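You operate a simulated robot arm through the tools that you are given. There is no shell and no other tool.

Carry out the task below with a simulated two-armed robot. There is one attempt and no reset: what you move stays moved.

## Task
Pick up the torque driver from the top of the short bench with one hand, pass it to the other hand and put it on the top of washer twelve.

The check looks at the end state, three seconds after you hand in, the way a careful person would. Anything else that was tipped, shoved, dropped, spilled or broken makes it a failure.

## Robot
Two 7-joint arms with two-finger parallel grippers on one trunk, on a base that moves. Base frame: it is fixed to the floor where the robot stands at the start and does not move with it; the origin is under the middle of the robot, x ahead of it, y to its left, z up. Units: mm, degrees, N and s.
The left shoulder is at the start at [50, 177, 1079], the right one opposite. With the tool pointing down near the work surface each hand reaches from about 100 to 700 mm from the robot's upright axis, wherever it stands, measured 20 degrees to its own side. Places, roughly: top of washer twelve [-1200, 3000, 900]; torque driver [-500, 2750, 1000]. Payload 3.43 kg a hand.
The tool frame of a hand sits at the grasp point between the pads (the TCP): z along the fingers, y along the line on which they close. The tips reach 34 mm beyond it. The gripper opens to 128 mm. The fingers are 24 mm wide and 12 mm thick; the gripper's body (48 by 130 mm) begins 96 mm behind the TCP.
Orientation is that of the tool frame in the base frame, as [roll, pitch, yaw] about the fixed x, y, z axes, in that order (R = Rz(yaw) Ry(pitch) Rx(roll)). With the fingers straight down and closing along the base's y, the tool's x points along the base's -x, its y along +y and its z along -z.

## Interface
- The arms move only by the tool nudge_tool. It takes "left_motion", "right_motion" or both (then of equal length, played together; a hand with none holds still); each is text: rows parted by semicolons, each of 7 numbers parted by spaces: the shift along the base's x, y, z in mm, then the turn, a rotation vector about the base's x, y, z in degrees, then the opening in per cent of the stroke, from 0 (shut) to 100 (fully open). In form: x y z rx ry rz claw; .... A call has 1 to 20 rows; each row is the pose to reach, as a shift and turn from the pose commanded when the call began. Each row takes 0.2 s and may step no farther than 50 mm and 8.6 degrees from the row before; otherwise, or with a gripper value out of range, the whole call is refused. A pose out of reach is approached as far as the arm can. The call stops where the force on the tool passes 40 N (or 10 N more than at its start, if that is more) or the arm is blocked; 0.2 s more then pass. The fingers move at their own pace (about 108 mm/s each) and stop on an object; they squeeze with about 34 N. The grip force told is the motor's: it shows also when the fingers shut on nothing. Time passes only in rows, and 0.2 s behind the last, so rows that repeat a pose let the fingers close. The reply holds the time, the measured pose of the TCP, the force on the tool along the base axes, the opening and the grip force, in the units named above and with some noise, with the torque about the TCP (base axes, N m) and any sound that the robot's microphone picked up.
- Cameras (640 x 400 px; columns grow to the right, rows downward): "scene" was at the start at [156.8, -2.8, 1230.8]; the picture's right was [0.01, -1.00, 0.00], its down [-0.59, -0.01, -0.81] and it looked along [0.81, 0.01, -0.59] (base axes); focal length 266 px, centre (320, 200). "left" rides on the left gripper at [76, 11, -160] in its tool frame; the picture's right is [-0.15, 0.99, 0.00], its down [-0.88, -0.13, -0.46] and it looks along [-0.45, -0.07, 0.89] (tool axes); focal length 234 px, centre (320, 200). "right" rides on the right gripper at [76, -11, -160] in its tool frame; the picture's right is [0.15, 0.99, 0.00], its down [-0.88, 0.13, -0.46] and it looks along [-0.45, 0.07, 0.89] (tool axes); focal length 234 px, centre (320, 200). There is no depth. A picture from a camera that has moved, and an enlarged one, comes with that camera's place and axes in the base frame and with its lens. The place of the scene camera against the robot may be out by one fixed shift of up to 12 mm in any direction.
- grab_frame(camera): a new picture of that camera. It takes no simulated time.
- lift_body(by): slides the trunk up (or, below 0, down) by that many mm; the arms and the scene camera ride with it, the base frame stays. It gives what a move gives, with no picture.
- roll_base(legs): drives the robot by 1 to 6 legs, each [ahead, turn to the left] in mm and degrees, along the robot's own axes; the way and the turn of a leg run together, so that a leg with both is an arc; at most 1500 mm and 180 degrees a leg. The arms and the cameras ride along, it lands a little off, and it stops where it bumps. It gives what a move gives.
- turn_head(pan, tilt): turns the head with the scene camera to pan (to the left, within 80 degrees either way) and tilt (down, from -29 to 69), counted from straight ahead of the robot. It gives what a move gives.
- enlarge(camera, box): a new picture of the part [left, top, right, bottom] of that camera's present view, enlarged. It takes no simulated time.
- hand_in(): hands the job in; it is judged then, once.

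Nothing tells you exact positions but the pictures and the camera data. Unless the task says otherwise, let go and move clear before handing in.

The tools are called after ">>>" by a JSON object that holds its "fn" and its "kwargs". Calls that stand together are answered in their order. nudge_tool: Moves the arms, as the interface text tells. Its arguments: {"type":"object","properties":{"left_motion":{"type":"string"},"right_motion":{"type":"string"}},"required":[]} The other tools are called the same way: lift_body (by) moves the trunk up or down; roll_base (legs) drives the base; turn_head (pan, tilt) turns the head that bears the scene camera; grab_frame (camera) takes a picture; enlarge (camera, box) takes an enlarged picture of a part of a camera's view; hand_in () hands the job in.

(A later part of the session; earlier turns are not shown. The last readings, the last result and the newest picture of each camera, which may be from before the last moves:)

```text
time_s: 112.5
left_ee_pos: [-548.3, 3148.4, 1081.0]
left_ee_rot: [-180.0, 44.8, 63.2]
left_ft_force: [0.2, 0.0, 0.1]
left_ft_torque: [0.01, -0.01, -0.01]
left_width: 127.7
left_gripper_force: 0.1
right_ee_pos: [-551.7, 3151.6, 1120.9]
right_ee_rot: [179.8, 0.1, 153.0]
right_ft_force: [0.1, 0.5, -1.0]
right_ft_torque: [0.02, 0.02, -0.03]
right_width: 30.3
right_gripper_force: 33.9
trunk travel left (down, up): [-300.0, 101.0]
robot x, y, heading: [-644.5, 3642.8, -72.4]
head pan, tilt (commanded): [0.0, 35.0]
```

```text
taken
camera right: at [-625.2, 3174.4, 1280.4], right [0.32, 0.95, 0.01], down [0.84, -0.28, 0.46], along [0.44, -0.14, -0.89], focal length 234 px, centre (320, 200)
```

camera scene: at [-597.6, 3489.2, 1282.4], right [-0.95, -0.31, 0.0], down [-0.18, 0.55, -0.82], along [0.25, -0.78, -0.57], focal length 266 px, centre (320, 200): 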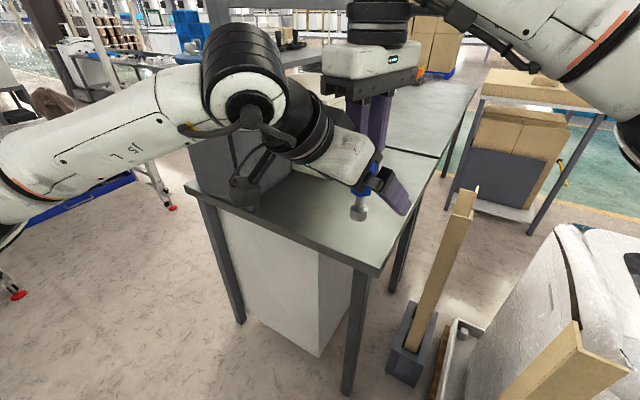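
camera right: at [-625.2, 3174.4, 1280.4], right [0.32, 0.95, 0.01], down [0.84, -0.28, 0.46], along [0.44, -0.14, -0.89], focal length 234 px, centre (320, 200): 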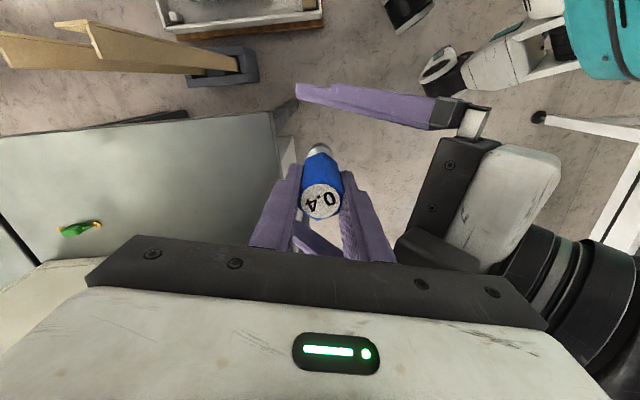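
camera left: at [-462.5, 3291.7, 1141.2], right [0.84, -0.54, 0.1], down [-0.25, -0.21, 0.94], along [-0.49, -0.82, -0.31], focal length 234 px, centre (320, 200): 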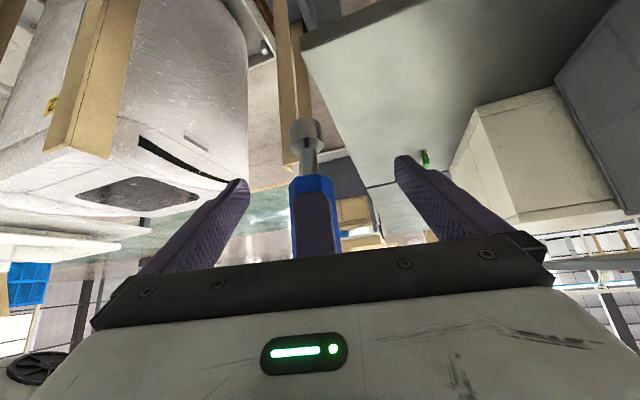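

The left TCP is about 5 mm to one side of the driver's axis. I'll correct that and half-close to check centring.

>>> {"fn": "nudge_tool", "kwargs": {"left_motion": "-2.5 1.2 0 0 0 0 80; -5 2.5 0 0 0 0 60; -5 2.5 0 0 0 0 42; -5 2.5 0 0 0 0 42"}}

>>> {"fn": "grab_frame", "kwargs": {"camera": "left"}}

>>> {"fn": "grab_frame", "kwargs": {"camera": "right"}}

```text
time_s: 113.5
left_ee_pos: [-554.0, 3151.2, 1081.1]
left_ee_rot: [-180.0, 44.7, 63.2]
left_ft_force: [2.5, 0.0, -0.3]
left_ft_torque: [0.0, 0.02, -0.03]
left_width: 54.2
left_gripper_force: 0.1
right_ee_pos: [-551.0, 3151.1, 1120.4]
right_ee_rot: [179.7, 0.1, 153.1]
right_ft_force: [0.5, -0.8, -1.7]
right_ft_torque: [-0.04, -0.01, 0.02]
right_width: 30.1
right_gripper_force: 33.7
trunk travel left (down, up): [-300.0, 101.0]
robot x, y, heading: [-646.4, 3642.3, -72.1]
head pan, tilt (commanded): [0.0, 35.0]
```

```text
taken
camera left: at [-468.5, 3294.7, 1142.5], right [0.84, -0.54, 0.1], down [-0.25, -0.21, 0.94], along [-0.49, -0.82, -0.31], focal length 234 px, centre (320, 200)
```

left: 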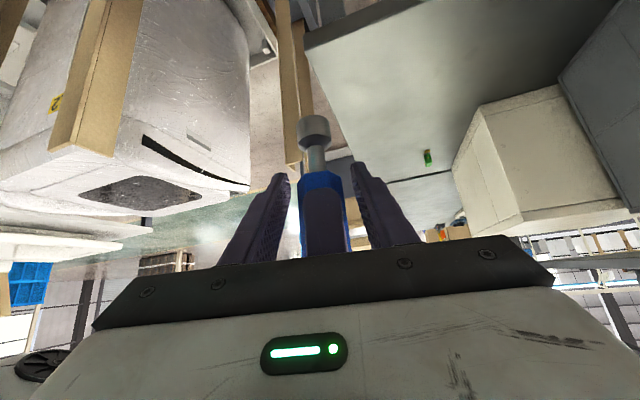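

```text
taken
camera right: at [-625.1, 3174.5, 1280.4], right [0.32, 0.95, 0.0], down [0.84, -0.28, 0.46], along [0.44, -0.14, -0.89], focal length 234 px, centre (320, 200)
```

right: 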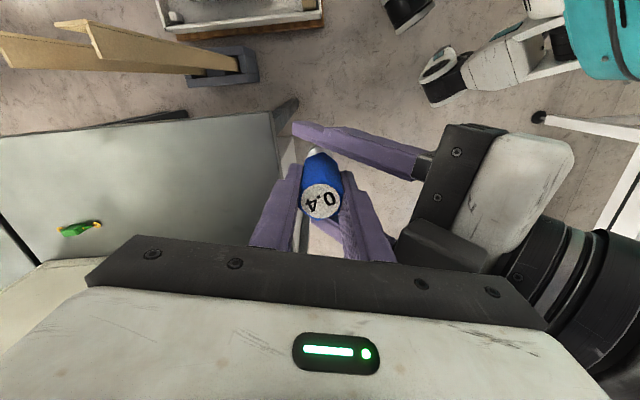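

The driver is centred between the left fingers. I'll close the left hand fully on it now while the right hand still holds.

>>> {"fn": "nudge_tool", "kwargs": {"left_motion": "0 0 0 0 0 0 34; 0 0 0 0 0 0 28; 0 0 0 0 0 0 20; 0 0 0 0 0 0 0; 0 0 0 0 0 0 0; 0 0 0 0 0 0 0"}}

>>> {"fn": "grab_frame", "kwargs": {"camera": "left"}}

>>> {"fn": "grab_frame", "kwargs": {"camera": "right"}}

>>> {"fn": "enlarge", "kwargs": {"camera": "scene", "box": [240, 60, 440, 240]}}

```text
time_s: 114.9
left_ee_pos: [-553.4, 3151.7, 1081.7]
left_ee_rot: [179.9, 44.8, 63.2]
left_ft_force: [0.7, -1.0, 0.1]
left_ft_torque: [-0.23, -0.42, -0.04]
left_width: 34.1
left_gripper_force: 33.7
right_ee_pos: [-552.5, 3152.1, 1121.0]
right_ee_rot: [179.8, 0.1, 153.2]
right_ft_force: [-0.8, -0.2, -1.4]
right_ft_torque: [0.24, 0.42, 0.05]
right_width: 30.1
right_gripper_force: 33.8
trunk travel left (down, up): [-300.0, 101.0]
robot x, y, heading: [-646.1, 3641.8, -72.3]
head pan, tilt (commanded): [0.0, 35.0]
```

```text
taken
camera left: at [-468.3, 3294.6, 1142.4], right [0.84, -0.54, 0.1], down [-0.25, -0.21, 0.94], along [-0.49, -0.82, -0.31], focal length 234 px, centre (320, 200)
```

left: 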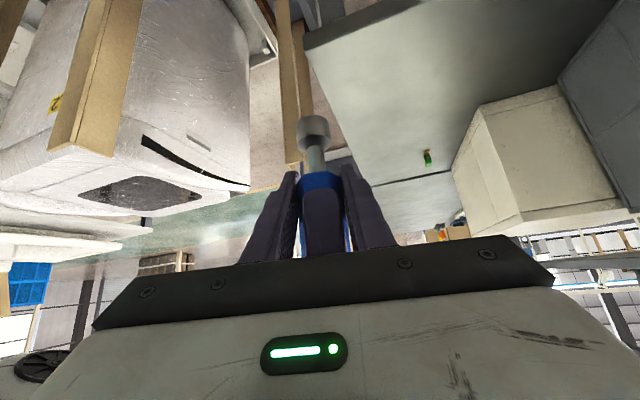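

```text
taken
camera right: at [-625.1, 3174.5, 1280.5], right [0.32, 0.95, 0.01], down [0.84, -0.28, 0.46], along [0.44, -0.14, -0.89], focal length 234 px, centre (320, 200)
```

right: 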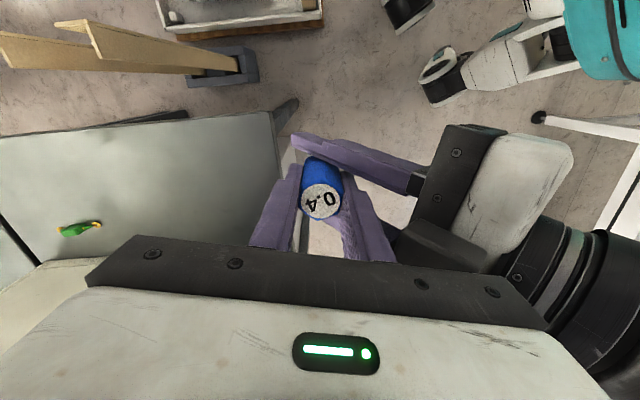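

```text
2.22 times, centred on (340, 150) of scene
camera zoom: at [-597.5, 3489.3, 1282.4], right [-0.95, -0.31, 0.0], down [-0.18, 0.55, -0.82], along [0.25, -0.78, -0.57], focal length 592 px, centre (276, 311)
```

zoom: 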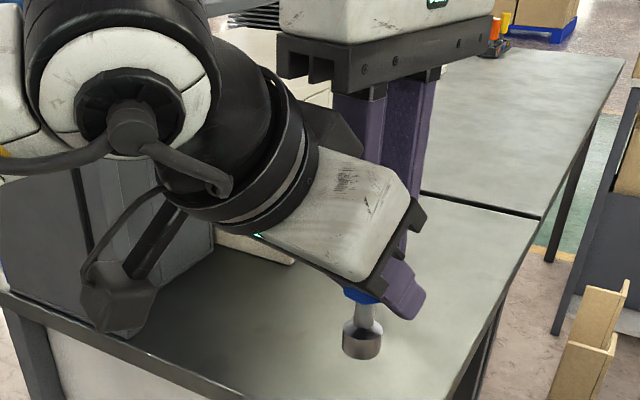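

The left hand holds the driver too (34.1 mm across corners, 34 N). Now the right hand opens slightly, only to about 46 mm, so it doesn't push against the left palm.

>>> {"fn": "nudge_tool", "kwargs": {"right_motion": "0 0 0 0 0 0 28; 0 0 0 0 0 0 32; 0 0 0 0 0 0 36; 0 0 0 0 0 0 36", "left_motion": "0 0 0 0 0 0 0; 0 0 0 0 0 0 0; 0 0 0 0 0 0 0; 0 0 0 0 0 0 0"}}

>>> {"fn": "grab_frame", "kwargs": {"camera": "right"}}

>>> {"fn": "grab_frame", "kwargs": {"camera": "left"}}

```text
time_s: 115.9
left_ee_pos: [-554.1, 3152.4, 1081.2]
left_ee_rot: [180.0, 44.8, 63.2]
left_ft_force: [2.9, 6.3, -1.9]
left_ft_torque: [-0.67, 0.26, -0.01]
left_width: 34.2
left_gripper_force: 34.3
right_ee_pos: [-552.5, 3150.9, 1121.7]
right_ee_rot: [179.7, 0.1, 153.2]
right_ft_force: [-2.5, -6.5, 2.3]
right_ft_torque: [0.45, -0.21, 0.01]
right_width: 42.2
right_gripper_force: 0.0
trunk travel left (down, up): [-300.0, 101.0]
robot x, y, heading: [-645.3, 3645.0, -72.3]
head pan, tilt (commanded): [0.0, 35.0]
```

```text
taken
camera right: at [-625.4, 3174.2, 1280.6], right [0.32, 0.95, 0.0], down [0.84, -0.28, 0.46], along [0.44, -0.14, -0.89], focal length 234 px, centre (320, 200)
```

right: 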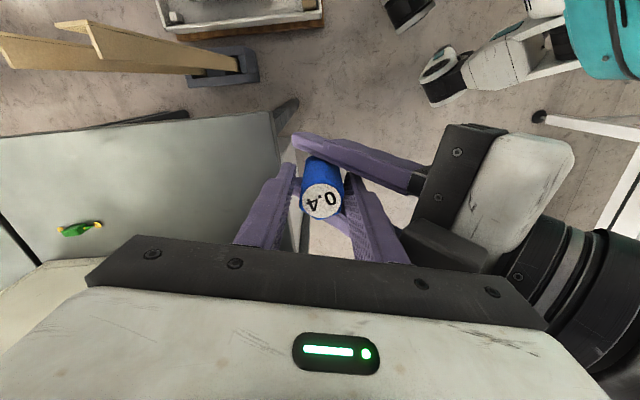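

```text
taken
camera left: at [-468.4, 3294.8, 1142.3], right [0.84, -0.54, 0.1], down [-0.25, -0.21, 0.94], along [-0.49, -0.81, -0.31], focal length 234 px, centre (320, 200)
```

left: 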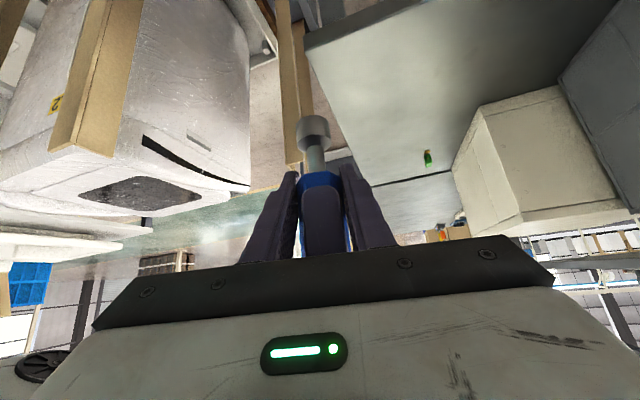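

The right finger touches the left palm at 42 mm opening (about 7 N), so I'll bring it back to 38 mm, which still clears the 30 mm handle, and let things settle.

>>> {"fn": "nudge_tool", "kwargs": {"right_motion": "0 0 0 0 0 0 30; 0 0 0 0 0 0 30; 0 0 0 0 0 0 30", "left_motion": "0 0 0 0 0 0 0; 0 0 0 0 0 0 0; 0 0 0 0 0 0 0"}}

>>> {"fn": "enlarge", "kwargs": {"camera": "right", "box": [220, 110, 460, 280]}}

```text
time_s: 116.7
left_ee_pos: [-553.4, 3151.3, 1081.6]
left_ee_rot: [180.0, 44.9, 63.2]
left_ft_force: [0.1, -0.1, 0.3]
left_ft_torque: [0.0, 0.0, 0.05]
left_width: 34.1
left_gripper_force: 34.2
right_ee_pos: [-550.9, 3151.5, 1120.9]
right_ee_rot: [179.7, 0.2, 153.3]
right_ft_force: [0.3, -0.3, 0.6]
right_ft_torque: [-0.03, 0.0, 0.0]
right_width: 38.3
right_gripper_force: 0.0
trunk travel left (down, up): [-300.0, 101.0]
robot x, y, heading: [-644.6, 3644.2, -72.0]
head pan, tilt (commanded): [0.0, 35.0]
```

```text
2.35 times, centred on (340, 195) of right
camera zoom: at [-625.0, 3174.5, 1280.4], right [0.32, 0.95, 0.01], down [0.84, -0.28, 0.46], along [0.44, -0.14, -0.89], focal length 551 px, centre (273, 212)
```

zoom: 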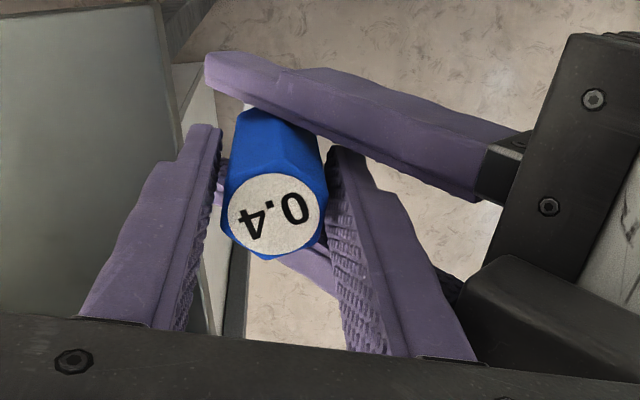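

The right hand is free of load and the left hand holds the driver alone. I'll raise the right hand straight up, slowly at first.

>>> {"fn": "nudge_tool", "kwargs": {"right_motion": "0 0 3 0 0 0 30; 0 0 7 0 0 0 30; 0 0 12 0 0 0 30; 0 0 18 0 0 0 30; 0 0 26 0 0 0 30; 0 0 36 0 0 0 30; 0 0 48 0 0 0 30; 0 0 60 0 0 0 30; 0 0 75 0 0 0 30; 0 0 90 0 0 0 30"}}

>>> {"fn": "grab_frame", "kwargs": {"camera": "right"}}

>>> {"fn": "grab_frame", "kwargs": {"camera": "left"}}

>>> {"fn": "grab_frame", "kwargs": {"camera": "scene"}}

```text
time_s: 118.9
left_ee_pos: [-554.5, 3151.5, 1083.3]
left_ee_rot: [179.9, 45.0, 62.9]
left_ft_force: [1.2, 8.5, 5.0]
left_ft_torque: [-0.51, -0.01, 0.08]
left_width: 33.9
left_gripper_force: 34.1
right_ee_pos: [-557.0, 3165.0, 1202.6]
right_ee_rot: [179.8, 0.2, 152.9]
right_ft_force: [0.0, -8.5, -5.8]
right_ft_torque: [-0.31, 0.07, -0.08]
right_width: 34.5
right_gripper_force: 0.1
right hand out of reach, approached as far as the arm can: row 9, 10
trunk travel left (down, up): [-300.0, 101.0]
robot x, y, heading: [-644.5, 3643.6, -72.3]
head pan, tilt (commanded): [0.0, 35.0]
```

```text
taken
camera right: at [-630.2, 3187.9, 1361.5], right [0.32, 0.95, 0.0], down [0.84, -0.29, 0.46], along [0.44, -0.14, -0.89], focal length 234 px, centre (320, 200)
```

right: 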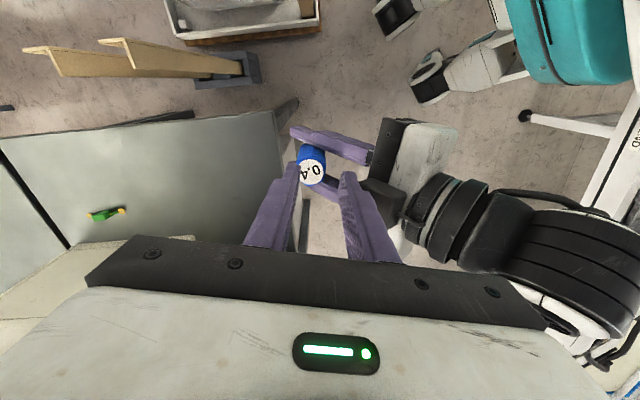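

```text
taken
camera left: at [-468.7, 3295.1, 1143.4], right [0.83, -0.54, 0.1], down [-0.25, -0.21, 0.94], along [-0.49, -0.82, -0.31], focal length 234 px, centre (320, 200)
```

left: 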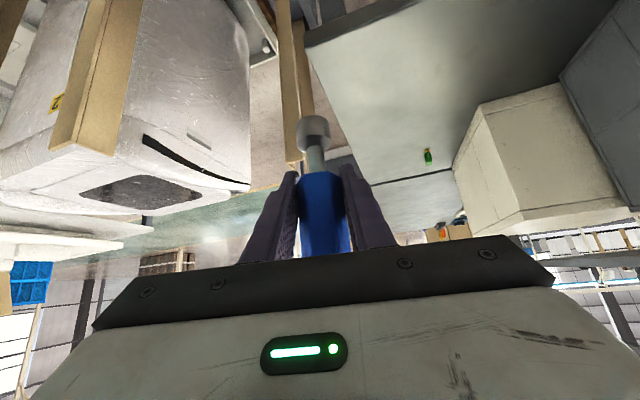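

```text
taken
camera scene: at [-597.5, 3489.5, 1282.4], right [-0.95, -0.31, 0.0], down [-0.18, 0.55, -0.82], along [0.25, -0.78, -0.57], focal length 266 px, centre (320, 200)
```

scene: 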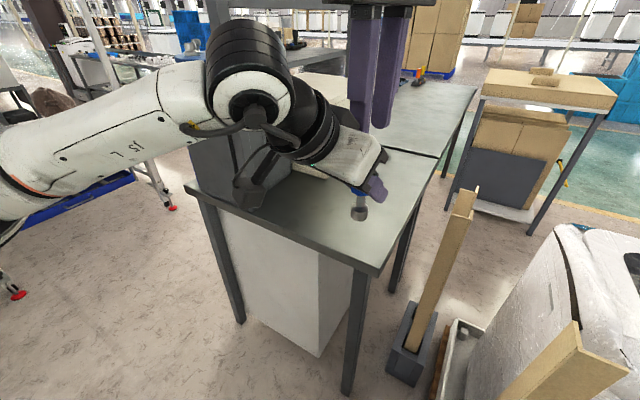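

The right hand is above the driver's top (tips at z≈1168) but drifted back against the left palm at its reach limit. I'll move it sideways to the robot's right, away from the left hand.

>>> {"fn": "nudge_tool", "kwargs": {"right_motion": "-6 -4 0 0 0 0 30; -14 -8 0 0 0 0 30; -26 -12 0 0 0 0 30; -45 -18 0 0 0 0 30; -70 -25 0 0 0 0 30; -95 -33 0 0 0 0 30; -120 -40 0 0 0 0 30; -143 -46 0 0 0 0 30"}}

>>> {"fn": "grab_frame", "kwargs": {"camera": "scene"}}

>>> {"fn": "grab_frame", "kwargs": {"camera": "left"}}

```text
time_s: 120.7
left_ee_pos: [-554.4, 3151.9, 1082.0]
left_ee_rot: [-180.0, 44.9, 63.2]
left_ft_force: [-1.1, 1.2, -0.1]
left_ft_torque: [0.0, 0.0, 0.0]
left_width: 34.0
left_gripper_force: 33.7
right_ee_pos: [-685.9, 3155.4, 1180.3]
right_ee_rot: [179.7, 0.1, 152.9]
right_ft_force: [-0.5, -0.2, -0.8]
right_ft_torque: [0.0, 0.01, -0.02]
right_width: 38.4
right_gripper_force: 0.0
right hand out of reach, approached as far as the arm can: row 2, 3, 4, 5, 6, 7, 8
trunk travel left (down, up): [-300.0, 101.0]
robot x, y, heading: [-646.8, 3646.9, -72.4]
head pan, tilt (commanded): [0.0, 35.0]
```

```text
taken
camera scene: at [-597.3, 3489.4, 1282.4], right [-0.95, -0.31, 0.0], down [-0.18, 0.55, -0.82], along [0.25, -0.78, -0.57], focal length 266 px, centre (320, 200)
```

scene: 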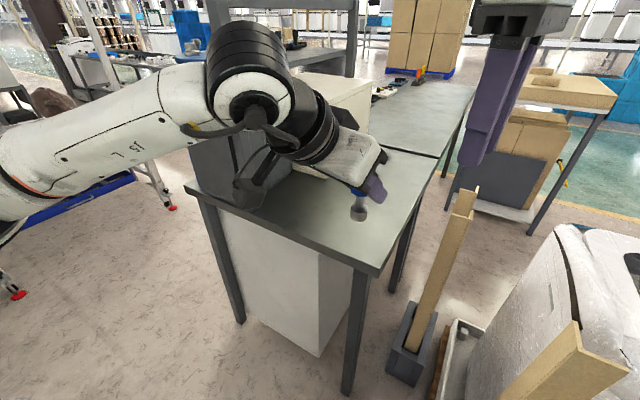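

```text
taken
camera left: at [-468.3, 3294.7, 1142.4], right [0.84, -0.54, 0.1], down [-0.25, -0.21, 0.94], along [-0.49, -0.82, -0.31], focal length 234 px, centre (320, 200)
```

left: 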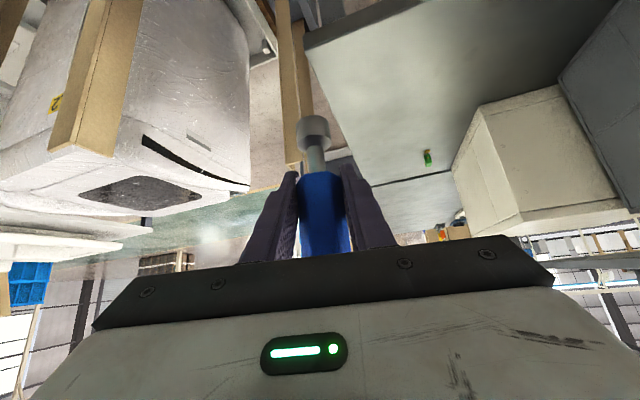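

The pass is done: the left hand alone holds the driver upright. I'll tuck the right hand back in, raise the trunk 100 mm for clearance over the crate posts (tops ≈960), and then turn toward the washer.

>>> {"fn": "nudge_tool", "kwargs": {"right_motion": "-5.6 17.5 0 0 0 -7.5 30; -11.2 34.9 0 0 0 -15 30; -16.9 52.4 0 0 0 -22.5 30; -22.5 69.8 0 0 0 -30 30; -28.1 87.3 0 0 0 -37.5 30; -33.7 104.7 0 0 0 -45 30"}}

>>> {"fn": "lift_body", "kwargs": {"by": 100}}

>>> {"fn": "roll_base", "kwargs": {"legs": [[0, -36]]}}

>>> {"fn": "turn_head", "kwargs": {"pan": -25, "tilt": 35}}

>>> {"fn": "grab_frame", "kwargs": {"camera": "scene"}}

>>> {"fn": "grab_frame", "kwargs": {"camera": "left"}}

>>> {"fn": "grab_frame", "kwargs": {"camera": "right"}}

```text
time_s: 122.1
left_ee_pos: [-553.3, 3151.0, 1081.7]
left_ee_rot: [180.0, 44.9, 63.2]
left_ft_force: [0.0, 0.2, -0.8]
left_ft_torque: [0.03, 0.02, 0.0]
left_width: 34.4
left_gripper_force: 33.8
right_ee_pos: [-715.6, 3261.8, 1184.0]
right_ee_rot: [179.7, 0.1, 108.1]
right_ft_force: [-0.3, 0.5, 0.1]
right_ft_torque: [0.0, -0.01, 0.01]
right_width: 38.7
right_gripper_force: 0.0
trunk travel left (down, up): [-300.0, 101.0]
robot x, y, heading: [-644.0, 3641.9, -72.3]
head pan, tilt (commanded): [0.0, 35.0]
```

```text
time_s: 123.4
left_ee_pos: [-554.0, 3151.0, 1180.8]
left_ee_rot: [180.0, 44.8, 63.2]
left_ft_force: [0.5, 0.4, -1.0]
left_ft_torque: [-0.04, -0.02, 0.03]
left_width: 34.2
left_gripper_force: 34.4
right_ee_pos: [-715.5, 3260.8, 1283.3]
right_ee_rot: [179.7, 0.0, 108.1]
right_ft_force: [0.2, -0.9, -0.3]
right_ft_torque: [-0.01, -0.01, 0.01]
right_width: 38.2
right_gripper_force: 0.1
trunk travel left (down, up): [-400.0, 1.0]
robot x, y, heading: [-641.4, 3644.2, -72.0]
head pan, tilt (commanded): [0.0, 35.0]
```

```text
time_s: 125.5
left_ee_pos: [-863.3, 3192.6, 1181.5]
left_ee_rot: [-180.0, 44.8, 26.8]
left_ft_force: [0.4, -0.7, -1.8]
left_ft_torque: [-0.02, -0.01, -0.01]
left_width: 34.0
left_gripper_force: 34.6
right_ee_pos: [-928.2, 3377.4, 1283.1]
right_ee_rot: [179.8, 0.1, 71.8]
right_ft_force: [-1.2, -0.2, 0.6]
right_ft_torque: [0.02, 0.0, 0.03]
right_width: 38.4
right_gripper_force: 0.2
trunk travel left (down, up): [-400.0, 1.0]
robot x, y, heading: [-646.9, 3644.8, -108.4]
head pan, tilt (commanded): [0.0, 35.0]
```

```text
time_s: 126.4
left_ee_pos: [-863.1, 3193.3, 1181.8]
left_ee_rot: [-180.0, 44.8, 26.9]
left_ft_force: [0.0, 0.4, -1.7]
left_ft_torque: [-0.02, -0.02, 0.03]
left_width: 34.1
left_gripper_force: 34.3
right_ee_pos: [-928.4, 3376.4, 1283.7]
right_ee_rot: [179.7, 0.1, 71.8]
right_ft_force: [-0.8, 0.8, 0.5]
right_ft_torque: [0.0, 0.01, 0.0]
right_width: 38.4
right_gripper_force: 0.1
trunk travel left (down, up): [-400.0, 1.0]
robot x, y, heading: [-643.6, 3645.6, -108.6]
head pan, tilt (commanded): [-25.0, 35.0]
```

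```text
taken
camera scene: at [-728.7, 3509.6, 1382.4], right [-0.73, 0.69, 0.0], down [0.39, 0.42, -0.82], along [-0.56, -0.59, -0.57], focal length 266 px, centre (320, 200)
```

scene: 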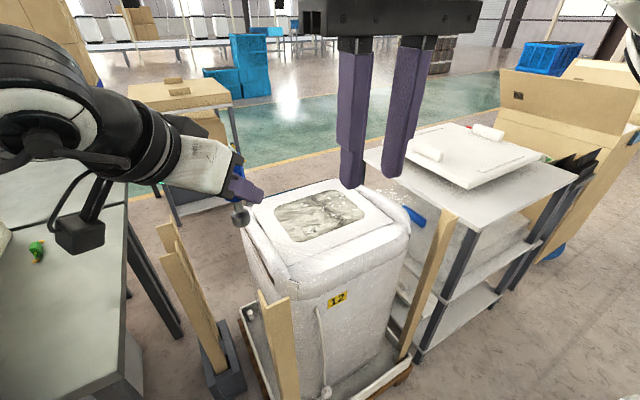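

```text
taken
camera left: at [-709.5, 3258.1, 1242.3], right [0.35, -0.93, 0.1], down [-0.33, -0.02, 0.94], along [-0.88, -0.37, -0.31], focal length 234 px, centre (320, 200)
```

left: 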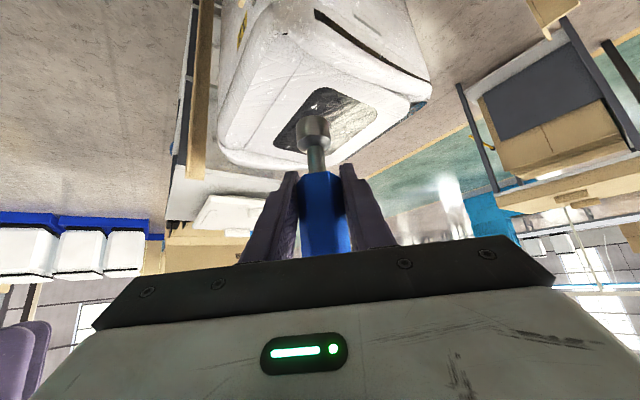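

```text
taken
camera right: at [-916.8, 3452.3, 1442.4], right [0.99, -0.17, 0.0], down [-0.15, -0.88, 0.46], along [-0.07, -0.45, -0.89], focal length 234 px, centre (320, 200)
```

right: 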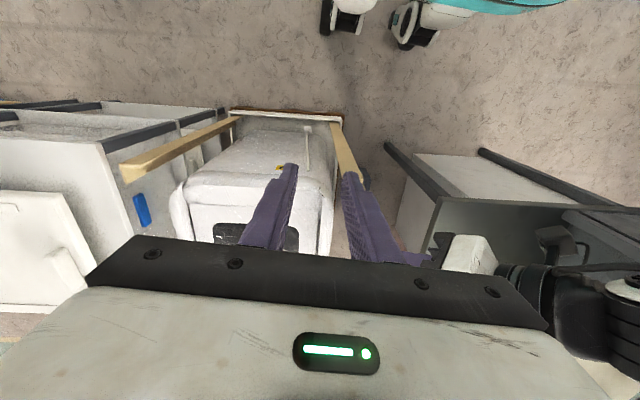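

Washer 12's top is in full view: white, plastic-wrapped frame with a glassy window in the middle, wooden posts at the crate corners. I'll enlarge it to choose a flat spot.

>>> {"fn": "enlarge", "kwargs": {"camera": "scene", "box": [220, 160, 440, 310]}}

>>> {"fn": "enlarge", "kwargs": {"camera": "right", "box": [120, 100, 400, 280]}}

```text
2.67 times, centred on (330, 235) of scene
camera zoom: at [-728.7, 3509.6, 1382.4], right [-0.73, 0.69, 0.0], down [0.39, 0.42, -0.82], along [-0.56, -0.59, -0.57], focal length 710 px, centre (293, 107)
```

zoom: 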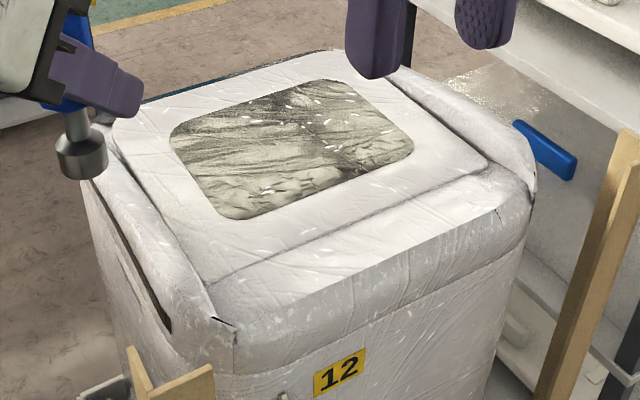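

```text
2.22 times, centred on (260, 190) of right
camera zoom: at [-916.8, 3452.3, 1442.4], right [0.99, -0.17, 0.0], down [-0.15, -0.88, 0.46], along [-0.07, -0.45, -0.89], focal length 520 px, centre (453, 222)
```

zoom: 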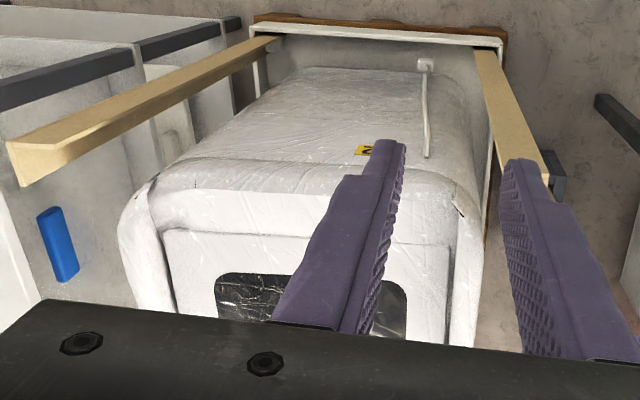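

The washer top centre is about [-1150, 3075] at z≈900, and its near label side faces my corridor. I'll drive to about [-965, 3646] and face it squarely (heading ≈ -108°), keeping the arms high.

>>> {"fn": "roll_base", "kwargs": {"legs": [[0, -71.5], [320, 0], [0, 72]]}}

>>> {"fn": "turn_head", "kwargs": {"pan": 0, "tilt": 45}}

>>> {"fn": "grab_frame", "kwargs": {"camera": "scene"}}

>>> {"fn": "grab_frame", "kwargs": {"camera": "left"}}

>>> {"fn": "grab_frame", "kwargs": {"camera": "right"}}

```text
time_s: 134.7
left_ee_pos: [-1159.3, 3170.2, 1181.6]
left_ee_rot: [180.0, 44.8, 29.8]
left_ft_force: [-0.1, -0.4, -1.7]
left_ft_torque: [-0.02, 0.0, -0.02]
left_width: 34.4
left_gripper_force: 34.1
right_ee_pos: [-1233.8, 3351.2, 1283.7]
right_ee_rot: [179.6, 0.2, 74.7]
right_ft_force: [0.4, 0.6, 0.0]
right_ft_torque: [0.04, 0.02, -0.03]
right_width: 38.5
right_gripper_force: 0.1
trunk travel left (down, up): [-400.0, 1.0]
robot x, y, heading: [-965.0, 3632.7, -105.6]
head pan, tilt (commanded): [-25.0, 35.0]
```

```text
time_s: 135.6
left_ee_pos: [-1158.0, 3171.4, 1181.1]
left_ee_rot: [179.9, 44.9, 29.9]
left_ft_force: [0.1, 0.0, -1.6]
left_ft_torque: [0.0, 0.01, 0.0]
left_width: 33.9
left_gripper_force: 33.8
right_ee_pos: [-1233.4, 3351.9, 1283.1]
right_ee_rot: [179.6, 0.1, 74.7]
right_ft_force: [0.0, 0.4, 0.4]
right_ft_torque: [-0.01, 0.0, -0.01]
right_width: 38.3
right_gripper_force: 0.0
trunk travel left (down, up): [-400.0, 1.0]
robot x, y, heading: [-960.1, 3633.0, -105.5]
head pan, tilt (commanded): [0.0, 45.0]
```

```text
taken
camera scene: at [-1005.2, 3482.5, 1367.6], right [-0.96, 0.27, 0.0], down [0.19, 0.68, -0.71], along [-0.19, -0.68, -0.71], focal length 266 px, centre (320, 200)
```

scene: 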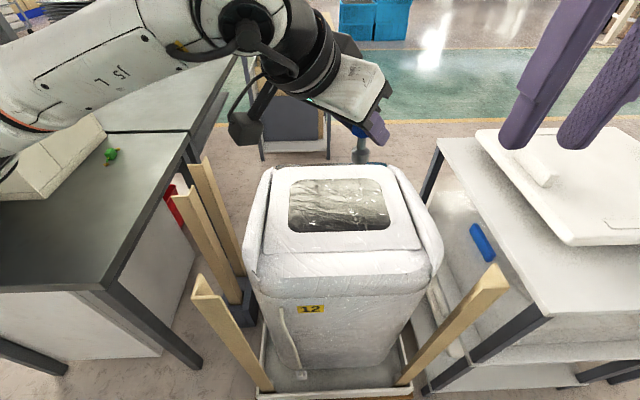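

```text
taken
camera left: at [-1008.4, 3243.7, 1242.3], right [0.4, -0.91, 0.1], down [-0.33, -0.04, 0.94], along [-0.86, -0.41, -0.31], focal length 234 px, centre (320, 200)
```

left: 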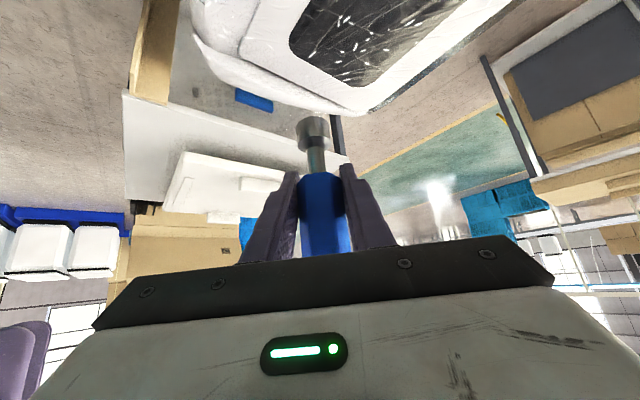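

```text
taken
camera right: at [-1225.4, 3427.2, 1442.5], right [0.99, -0.12, 0.01], down [-0.11, -0.88, 0.46], along [-0.05, -0.45, -0.89], focal length 234 px, centre (320, 200)
```

right: 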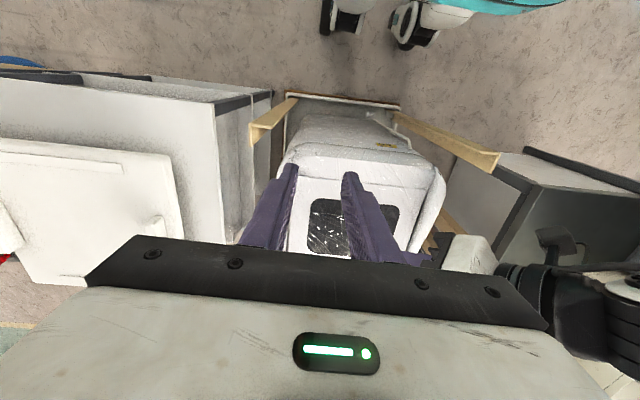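

Now the washer is squarely ahead. I'll enlarge its top here, then lower the trunk 80 mm and enlarge again to measure the top's height and slope from the two views.

>>> {"fn": "enlarge", "kwargs": {"camera": "scene", "box": [230, 150, 450, 310]}}

>>> {"fn": "lift_body", "kwargs": {"by": -80}}

>>> {"fn": "enlarge", "kwargs": {"camera": "scene", "box": [230, 150, 450, 310]}}

>>> {"fn": "grab_frame", "kwargs": {"camera": "scene"}}

```text
2.50 times, centred on (340, 230) of scene
camera zoom: at [-1005.2, 3482.5, 1367.6], right [-0.96, 0.27, 0.0], down [0.19, 0.68, -0.71], along [-0.19, -0.68, -0.71], focal length 666 px, centre (270, 125)
```

zoom: 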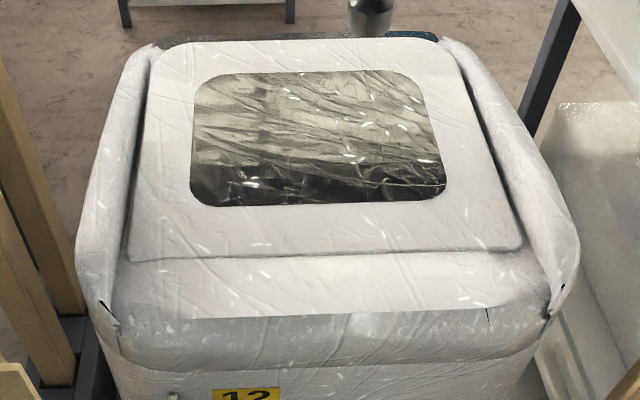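

```text
time_s: 136.8
left_ee_pos: [-1158.4, 3170.7, 1102.4]
left_ee_rot: [-180.0, 44.8, 29.8]
left_ft_force: [0.0, 0.2, -1.8]
left_ft_torque: [0.01, 0.0, 0.03]
left_width: 34.1
left_gripper_force: 34.2
right_ee_pos: [-1233.8, 3352.0, 1203.4]
right_ee_rot: [179.7, 0.0, 74.7]
right_ft_force: [0.2, -0.1, -0.5]
right_ft_torque: [-0.02, 0.01, 0.04]
right_width: 38.3
right_gripper_force: 0.0
trunk travel left (down, up): [-320.0, 81.0]
robot x, y, heading: [-962.5, 3631.6, -105.6]
head pan, tilt (commanded): [0.0, 45.0]
```

```text
2.50 times, centred on (340, 230) of scene
camera zoom: at [-1005.1, 3482.7, 1287.6], right [-0.96, 0.27, 0.0], down [0.19, 0.68, -0.71], along [-0.19, -0.68, -0.71], focal length 666 px, centre (270, 125)
```

zoom: 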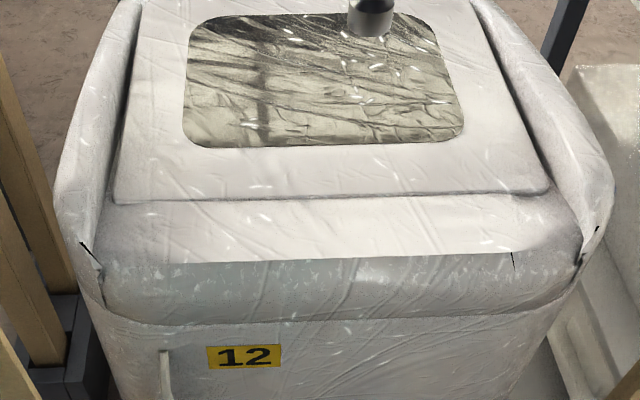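

```text
taken
camera scene: at [-1005.1, 3482.7, 1287.6], right [-0.96, 0.27, 0.0], down [0.19, 0.68, -0.71], along [-0.19, -0.68, -0.71], focal length 266 px, centre (320, 200)
```

scene: 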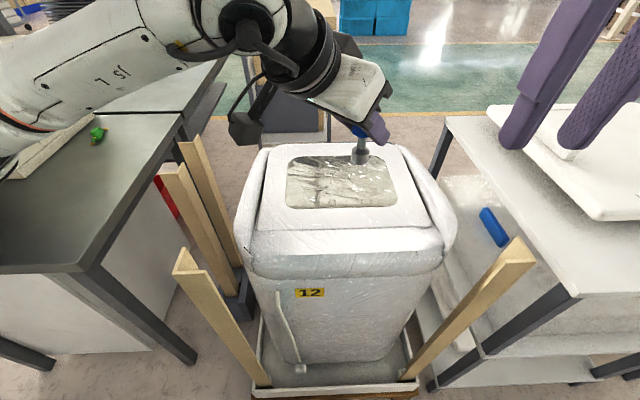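

The washer's top measures about z≈880 (±8) and nearly level; the flat lid strip in front of the window is centred near [-1139, 3150], just below the driver. I'll centre over it and descend about 90 mm with the left arm, then look again.

>>> {"fn": "nudge_tool", "kwargs": {"left_motion": "4 -4 0 0 0 0 0; 9 -10 0 0 0 0 0; 14 -15 -5 0 0 0 0; 19 -20 -15 0 0 0 0; 19 -20.5 -30 0 0 0 0; 19 -20.5 -45 0 0 0 0; 19 -20.5 -60 0 0 0 0; 19 -20.5 -75 0 0 0 0; 19 -20.5 -85 0 0 0 0; 19 -20.5 -90 0 0 0 0; 19 -20.5 -90 0 0 0 0"}}

>>> {"fn": "enlarge", "kwargs": {"camera": "scene", "box": [220, 80, 480, 290]}}

>>> {"fn": "grab_frame", "kwargs": {"camera": "left"}}

>>> {"fn": "grab_frame", "kwargs": {"camera": "right"}}

```text
time_s: 139.2
left_ee_pos: [-1140.3, 3151.9, 1010.8]
left_ee_rot: [179.9, 44.9, 29.8]
left_ft_force: [-0.2, -0.3, -1.7]
left_ft_torque: [0.0, 0.01, -0.02]
left_width: 34.0
left_gripper_force: 34.2
right_ee_pos: [-1232.6, 3352.3, 1203.3]
right_ee_rot: [179.7, 0.1, 74.7]
right_ft_force: [-0.9, -0.5, -0.7]
right_ft_torque: [-0.03, 0.0, 0.02]
right_width: 38.6
right_gripper_force: 0.1
trunk travel left (down, up): [-320.0, 81.0]
robot x, y, heading: [-965.0, 3631.5, -105.6]
head pan, tilt (commanded): [0.0, 45.0]
```

```text
1.90 times, centred on (350, 185) of scene
camera zoom: at [-1005.2, 3482.5, 1287.6], right [-0.96, 0.27, 0.0], down [0.19, 0.68, -0.71], along [-0.19, -0.68, -0.71], focal length 507 px, centre (263, 229)
```

zoom: 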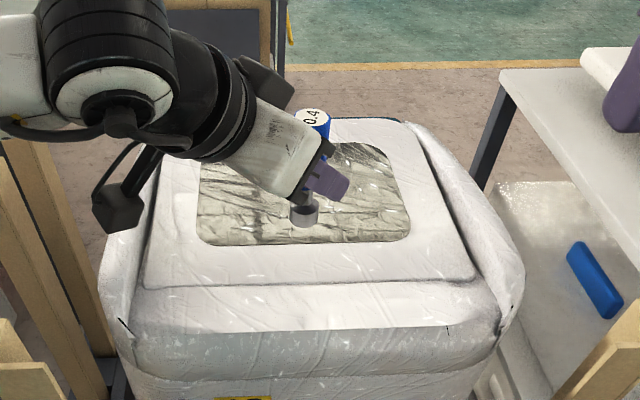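

```text
taken
camera left: at [-990.0, 3223.2, 1071.2], right [0.4, -0.91, 0.1], down [-0.33, -0.04, 0.94], along [-0.86, -0.41, -0.31], focal length 234 px, centre (320, 200)
```

left: 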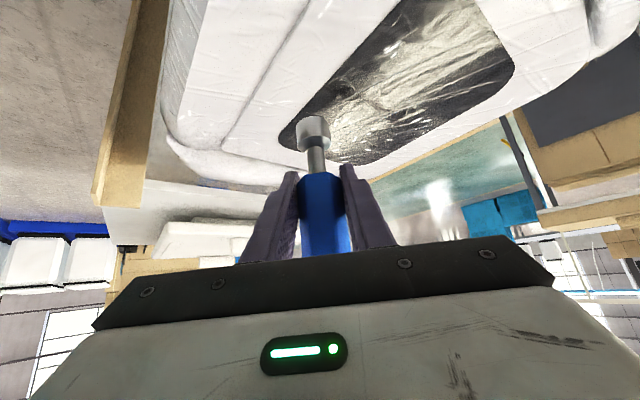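

```text
taken
camera right: at [-1225.4, 3427.3, 1362.5], right [0.99, -0.12, 0.0], down [-0.11, -0.88, 0.46], along [-0.05, -0.45, -0.89], focal length 234 px, centre (320, 200)
```

right: 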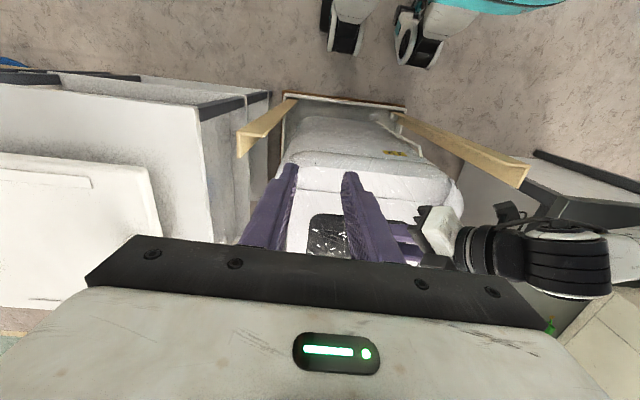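

The foot is about 56 mm above the lid strip and will land in its middle. I'll descend another 35 mm, and then feel for contact in small steps.

>>> {"fn": "nudge_tool", "kwargs": {"left_motion": "0 0 -6 0 0 0 0; 0 0 -14 0 0 0 0; 0 0 -22 0 0 0 0; 0 0 -29 0 0 0 0; 0 0 -34 0 0 0 0; 0 0 -34 0 0 0 0"}}

>>> {"fn": "grab_frame", "kwargs": {"camera": "left"}}

>>> {"fn": "enlarge", "kwargs": {"camera": "scene", "box": [260, 120, 420, 260]}}

```text
time_s: 140.6
left_ee_pos: [-1139.6, 3149.7, 976.3]
left_ee_rot: [-179.9, 44.9, 29.8]
left_ft_force: [-0.2, -1.5, -1.7]
left_ft_torque: [0.03, 0.03, -0.01]
left_width: 33.7
left_gripper_force: 34.1
right_ee_pos: [-1234.9, 3352.3, 1203.6]
right_ee_rot: [179.7, 0.0, 74.7]
right_ft_force: [0.3, 0.0, 0.8]
right_ft_torque: [0.02, 0.0, 0.05]
right_width: 38.6
right_gripper_force: 0.0
trunk travel left (down, up): [-320.0, 81.0]
robot x, y, heading: [-963.4, 3633.9, -105.4]
head pan, tilt (commanded): [0.0, 45.0]
```

```text
taken
camera left: at [-990.0, 3223.6, 1038.0], right [0.4, -0.91, 0.1], down [-0.33, -0.04, 0.94], along [-0.86, -0.41, -0.31], focal length 234 px, centre (320, 200)
```

left: 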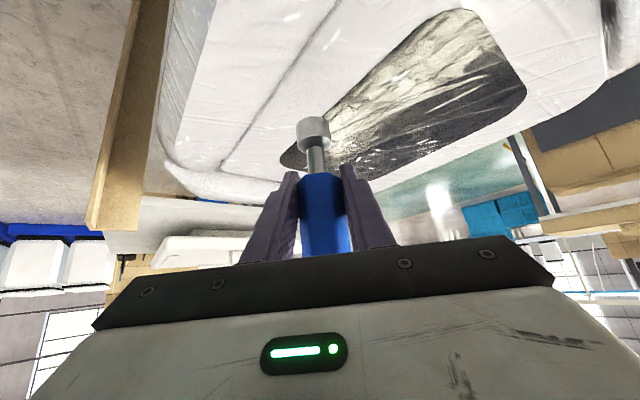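

```text
2.86 times, centred on (340, 190) of scene
camera zoom: at [-1005.1, 3482.5, 1287.6], right [-0.96, 0.27, 0.0], down [0.19, 0.68, -0.71], along [-0.19, -0.68, -0.71], focal length 761 px, centre (263, 229)
```

zoom: 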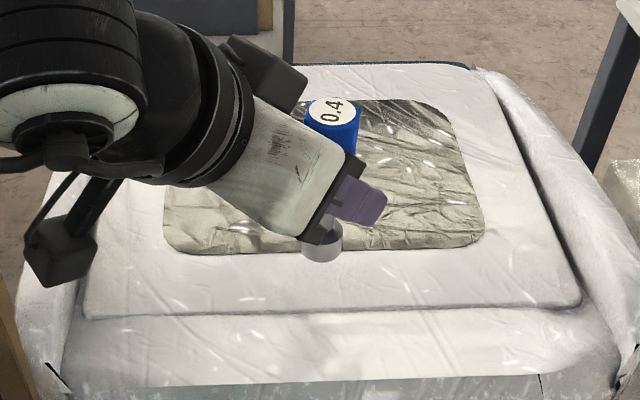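

Still free of contact, foot at about z≈902. I'll continue down in 2–3 mm steps, watching the force.

>>> {"fn": "nudge_tool", "kwargs": {"left_motion": "0 0 -2.5 0 0 0 0; 0 0 -5 0 0 0 0; 0 0 -7.5 0 0 0 0; 0 0 -10 0 0 0 0; 0 0 -10 0 0 0 0"}}

```text
time_s: 141.8
left_ee_pos: [-1140.6, 3150.8, 966.6]
left_ee_rot: [180.0, 44.8, 29.7]
left_ft_force: [0.3, -0.5, -1.8]
left_ft_torque: [-0.02, 0.0, 0.01]
left_width: 34.2
left_gripper_force: 34.1
right_ee_pos: [-1232.9, 3352.0, 1202.5]
right_ee_rot: [179.6, 0.1, 74.7]
right_ft_force: [-0.2, 0.5, 0.2]
right_ft_torque: [0.02, -0.01, 0.0]
right_width: 38.3
right_gripper_force: 0.0
trunk travel left (down, up): [-320.0, 81.0]
robot x, y, heading: [-966.4, 3632.8, -105.6]
head pan, tilt (commanded): [0.0, 45.0]
```

No contact yet (foot ≈ z 892). I'll take another 8 mm in 2 mm steps and look.

>>> {"fn": "nudge_tool", "kwargs": {"left_motion": "0 0 -2 0 0 0 0; 0 0 -4 0 0 0 0; 0 0 -6 0 0 0 0; 0 0 -8 0 0 0 0; 0 0 -8 0 0 0 0"}}

>>> {"fn": "enlarge", "kwargs": {"camera": "left", "box": [240, 80, 400, 200]}}

>>> {"fn": "enlarge", "kwargs": {"camera": "scene", "box": [300, 160, 400, 240]}}

```text
time_s: 143.0
left_ee_pos: [-1139.1, 3150.7, 958.4]
left_ee_rot: [-180.0, 44.8, 29.8]
left_ft_force: [1.0, -0.1, -1.2]
left_ft_torque: [0.0, 0.01, -0.03]
left_width: 34.1
left_gripper_force: 34.0
right_ee_pos: [-1232.9, 3350.7, 1202.8]
right_ee_rot: [179.6, 0.1, 74.7]
right_ft_force: [-0.1, 0.4, -0.5]
right_ft_torque: [0.01, 0.03, -0.02]
right_width: 38.3
right_gripper_force: 0.0
trunk travel left (down, up): [-320.0, 81.0]
robot x, y, heading: [-963.6, 3631.3, -105.7]
head pan, tilt (commanded): [0.0, 45.0]
```

```text
3.33 times, centred on (320, 140) of left
camera zoom: at [-989.7, 3223.5, 1019.9], right [0.4, -0.91, 0.1], down [-0.33, -0.04, 0.94], along [-0.86, -0.41, -0.31], focal length 781 px, centre (320, 400)
```

zoom: 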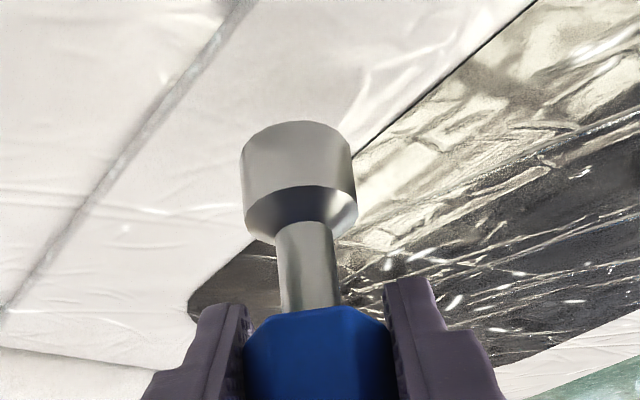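

```text
5.00 times, centred on (350, 200) of scene
camera zoom: at [-1005.1, 3482.5, 1287.6], right [-0.96, 0.27, 0.0], down [0.19, 0.68, -0.71], along [-0.19, -0.68, -0.71], focal length 1332 px, centre (170, 200)
```

zoom: 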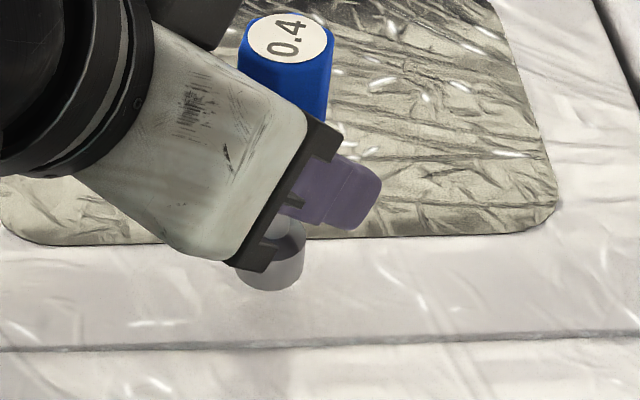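

Foot at about z≈884, still no contact, and it remains over the white strip. I'll keep stepping down.

>>> {"fn": "nudge_tool", "kwargs": {"left_motion": "0 0 -2 0 0 0 0; 0 0 -4 0 0 0 0; 0 0 -6 0 0 0 0; 0 0 -6 0 0 0 0"}}

```text
time_s: 144.0
left_ee_pos: [-1138.9, 3151.0, 952.9]
left_ee_rot: [179.9, 44.8, 29.7]
left_ft_force: [0.3, -0.3, -1.6]
left_ft_torque: [0.01, 0.0, -0.03]
left_width: 34.0
left_gripper_force: 34.1
right_ee_pos: [-1234.1, 3351.4, 1203.6]
right_ee_rot: [179.7, 0.1, 74.8]
right_ft_force: [0.1, 0.1, -1.0]
right_ft_torque: [0.01, -0.02, 0.02]
right_width: 38.5
right_gripper_force: 0.0
trunk travel left (down, up): [-320.0, 81.0]
robot x, y, heading: [-965.3, 3635.7, -105.2]
head pan, tilt (commanded): [0.0, 45.0]
```

No contact yet (foot ≈ z 878). Another 6 mm.

>>> {"fn": "nudge_tool", "kwargs": {"left_motion": "0 0 -2 0 0 0 0; 0 0 -4 0 0 0 0; 0 0 -6 0 0 0 0; 0 0 -6 0 0 0 0"}}

>>> {"fn": "enlarge", "kwargs": {"camera": "left", "box": [240, 80, 400, 200]}}

>>> {"fn": "enlarge", "kwargs": {"camera": "scene", "box": [300, 160, 400, 240]}}

```text
time_s: 145.0
left_ee_pos: [-1139.7, 3150.4, 946.3]
left_ee_rot: [180.0, 44.8, 29.7]
left_ft_force: [-1.0, 0.7, -1.5]
left_ft_torque: [0.01, 0.0, 0.03]
left_width: 34.1
left_gripper_force: 34.3
right_ee_pos: [-1233.1, 3351.2, 1203.6]
right_ee_rot: [179.7, 0.1, 74.7]
right_ft_force: [0.1, -0.6, -0.7]
right_ft_torque: [0.05, 0.02, -0.01]
right_width: 38.4
right_gripper_force: 0.0
trunk travel left (down, up): [-320.0, 81.0]
robot x, y, heading: [-963.2, 3630.1, -105.3]
head pan, tilt (commanded): [0.0, 45.0]
```

```text
3.33 times, centred on (320, 140) of left
camera zoom: at [-989.7, 3222.9, 1008.3], right [0.4, -0.91, 0.1], down [-0.33, -0.04, 0.94], along [-0.86, -0.41, -0.31], focal length 781 px, centre (320, 400)
```

zoom: 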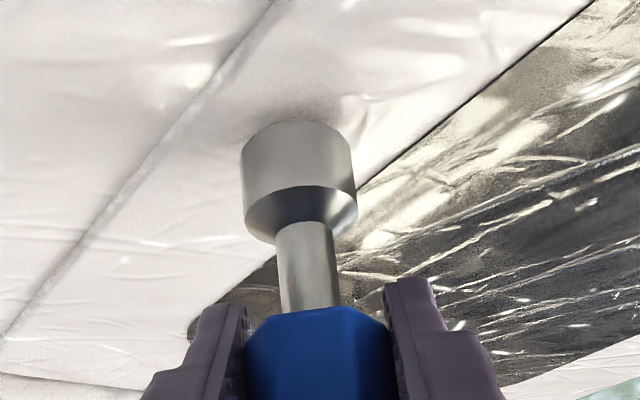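

```text
5.00 times, centred on (350, 200) of scene
camera zoom: at [-1005.1, 3482.5, 1287.6], right [-0.96, 0.27, 0.0], down [0.19, 0.68, -0.71], along [-0.19, -0.68, -0.71], focal length 1332 px, centre (170, 200)
```

zoom: 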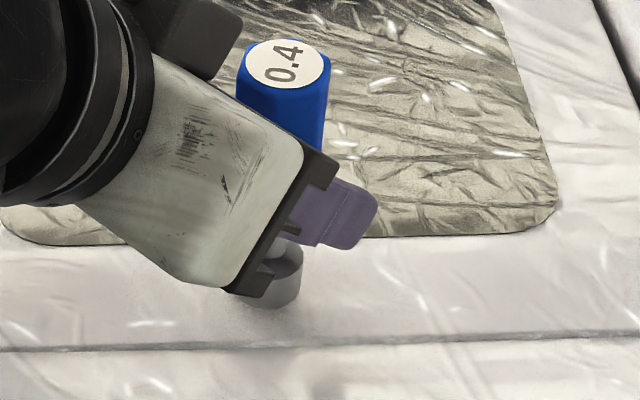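

A contact shadow appears around the foot, so the lid is only a few millimetres below. I'll step down 1 mm at a time.

>>> {"fn": "nudge_tool", "kwargs": {"left_motion": "0 0 -1 0 0 0 0; 0 0 -2 0 0 0 0; 0 0 -3 0 0 0 0; 0 0 -3 0 0 0 0"}}

```text
time_s: 146.0
left_ee_pos: [-1140.0, 3150.5, 943.7]
left_ee_rot: [180.0, 44.9, 29.8]
left_ft_force: [-0.3, -0.2, -1.5]
left_ft_torque: [0.01, 0.01, 0.01]
left_width: 34.2
left_gripper_force: 33.8
right_ee_pos: [-1233.5, 3352.4, 1203.4]
right_ee_rot: [179.8, 0.1, 74.7]
right_ft_force: [-0.5, 0.5, -0.3]
right_ft_torque: [-0.01, 0.02, 0.03]
right_width: 38.6
right_gripper_force: 0.0
trunk travel left (down, up): [-320.0, 81.0]
robot x, y, heading: [-964.2, 3631.1, -105.8]
head pan, tilt (commanded): [0.0, 45.0]
```

Still only the tool's weight on the sensor. Another 3 mm in 1 mm steps.

>>> {"fn": "nudge_tool", "kwargs": {"left_motion": "0 0 -1 0 0 0 0; 0 0 -2 0 0 0 0; 0 0 -3 0 0 0 0; 0 0 -3 0 0 0 0"}}

>>> {"fn": "enlarge", "kwargs": {"camera": "left", "box": [240, 80, 400, 200]}}

```text
time_s: 147.0
left_ee_pos: [-1139.6, 3151.7, 942.2]
left_ee_rot: [180.0, 44.8, 29.8]
left_ft_force: [0.6, 0.1, -1.8]
left_ft_torque: [0.02, 0.03, -0.01]
left_width: 34.2
left_gripper_force: 34.4
right_ee_pos: [-1234.1, 3351.7, 1203.5]
right_ee_rot: [179.7, 0.0, 74.8]
right_ft_force: [0.3, 0.0, 0.3]
right_ft_torque: [0.03, -0.02, 0.04]
right_width: 38.3
right_gripper_force: 0.2
trunk travel left (down, up): [-320.0, 81.0]
robot x, y, heading: [-964.6, 3632.8, -105.7]
head pan, tilt (commanded): [0.0, 45.0]
```

```text
3.33 times, centred on (320, 140) of left
camera zoom: at [-989.4, 3223.7, 1002.3], right [0.4, -0.91, 0.1], down [-0.33, -0.04, 0.94], along [-0.86, -0.41, -0.31], focal length 781 px, centre (320, 400)
```

zoom: 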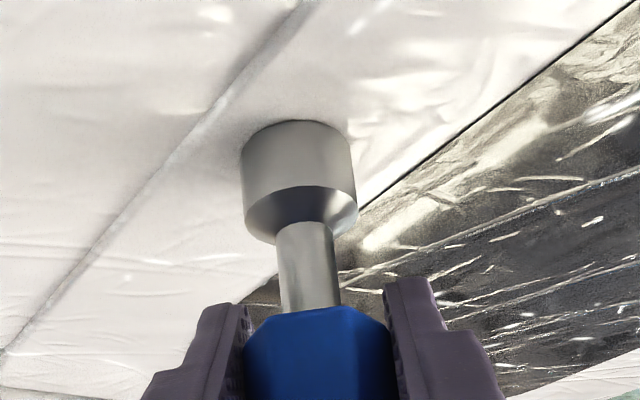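

The shadow tightens under the foot but there's still no contact force. I'll go 4 mm further in 1 mm steps.

>>> {"fn": "nudge_tool", "kwargs": {"left_motion": "0 0 -1 0 0 0 0; 0 0 -2 0 0 0 0; 0 0 -3 0 0 0 0; 0 0 -3 0 0 0 0"}}

```text
time_s: 148.0
left_ee_pos: [-1139.7, 3150.3, 941.2]
left_ee_rot: [179.8, 45.2, 29.7]
left_ft_force: [4.2, -0.3, 15.3]
left_ft_torque: [0.07, -0.25, 0.09]
left_width: 34.1
left_gripper_force: 34.5
right_ee_pos: [-1233.2, 3353.5, 1203.9]
right_ee_rot: [179.8, 0.1, 74.7]
right_ft_force: [-0.3, 0.3, -0.4]
right_ft_torque: [-0.01, -0.01, 0.01]
right_width: 38.4
right_gripper_force: 0.1
trunk travel left (down, up): [-320.0, 81.0]
robot x, y, heading: [-964.7, 3634.2, -105.7]
head pan, tilt (commanded): [0.0, 45.0]
```

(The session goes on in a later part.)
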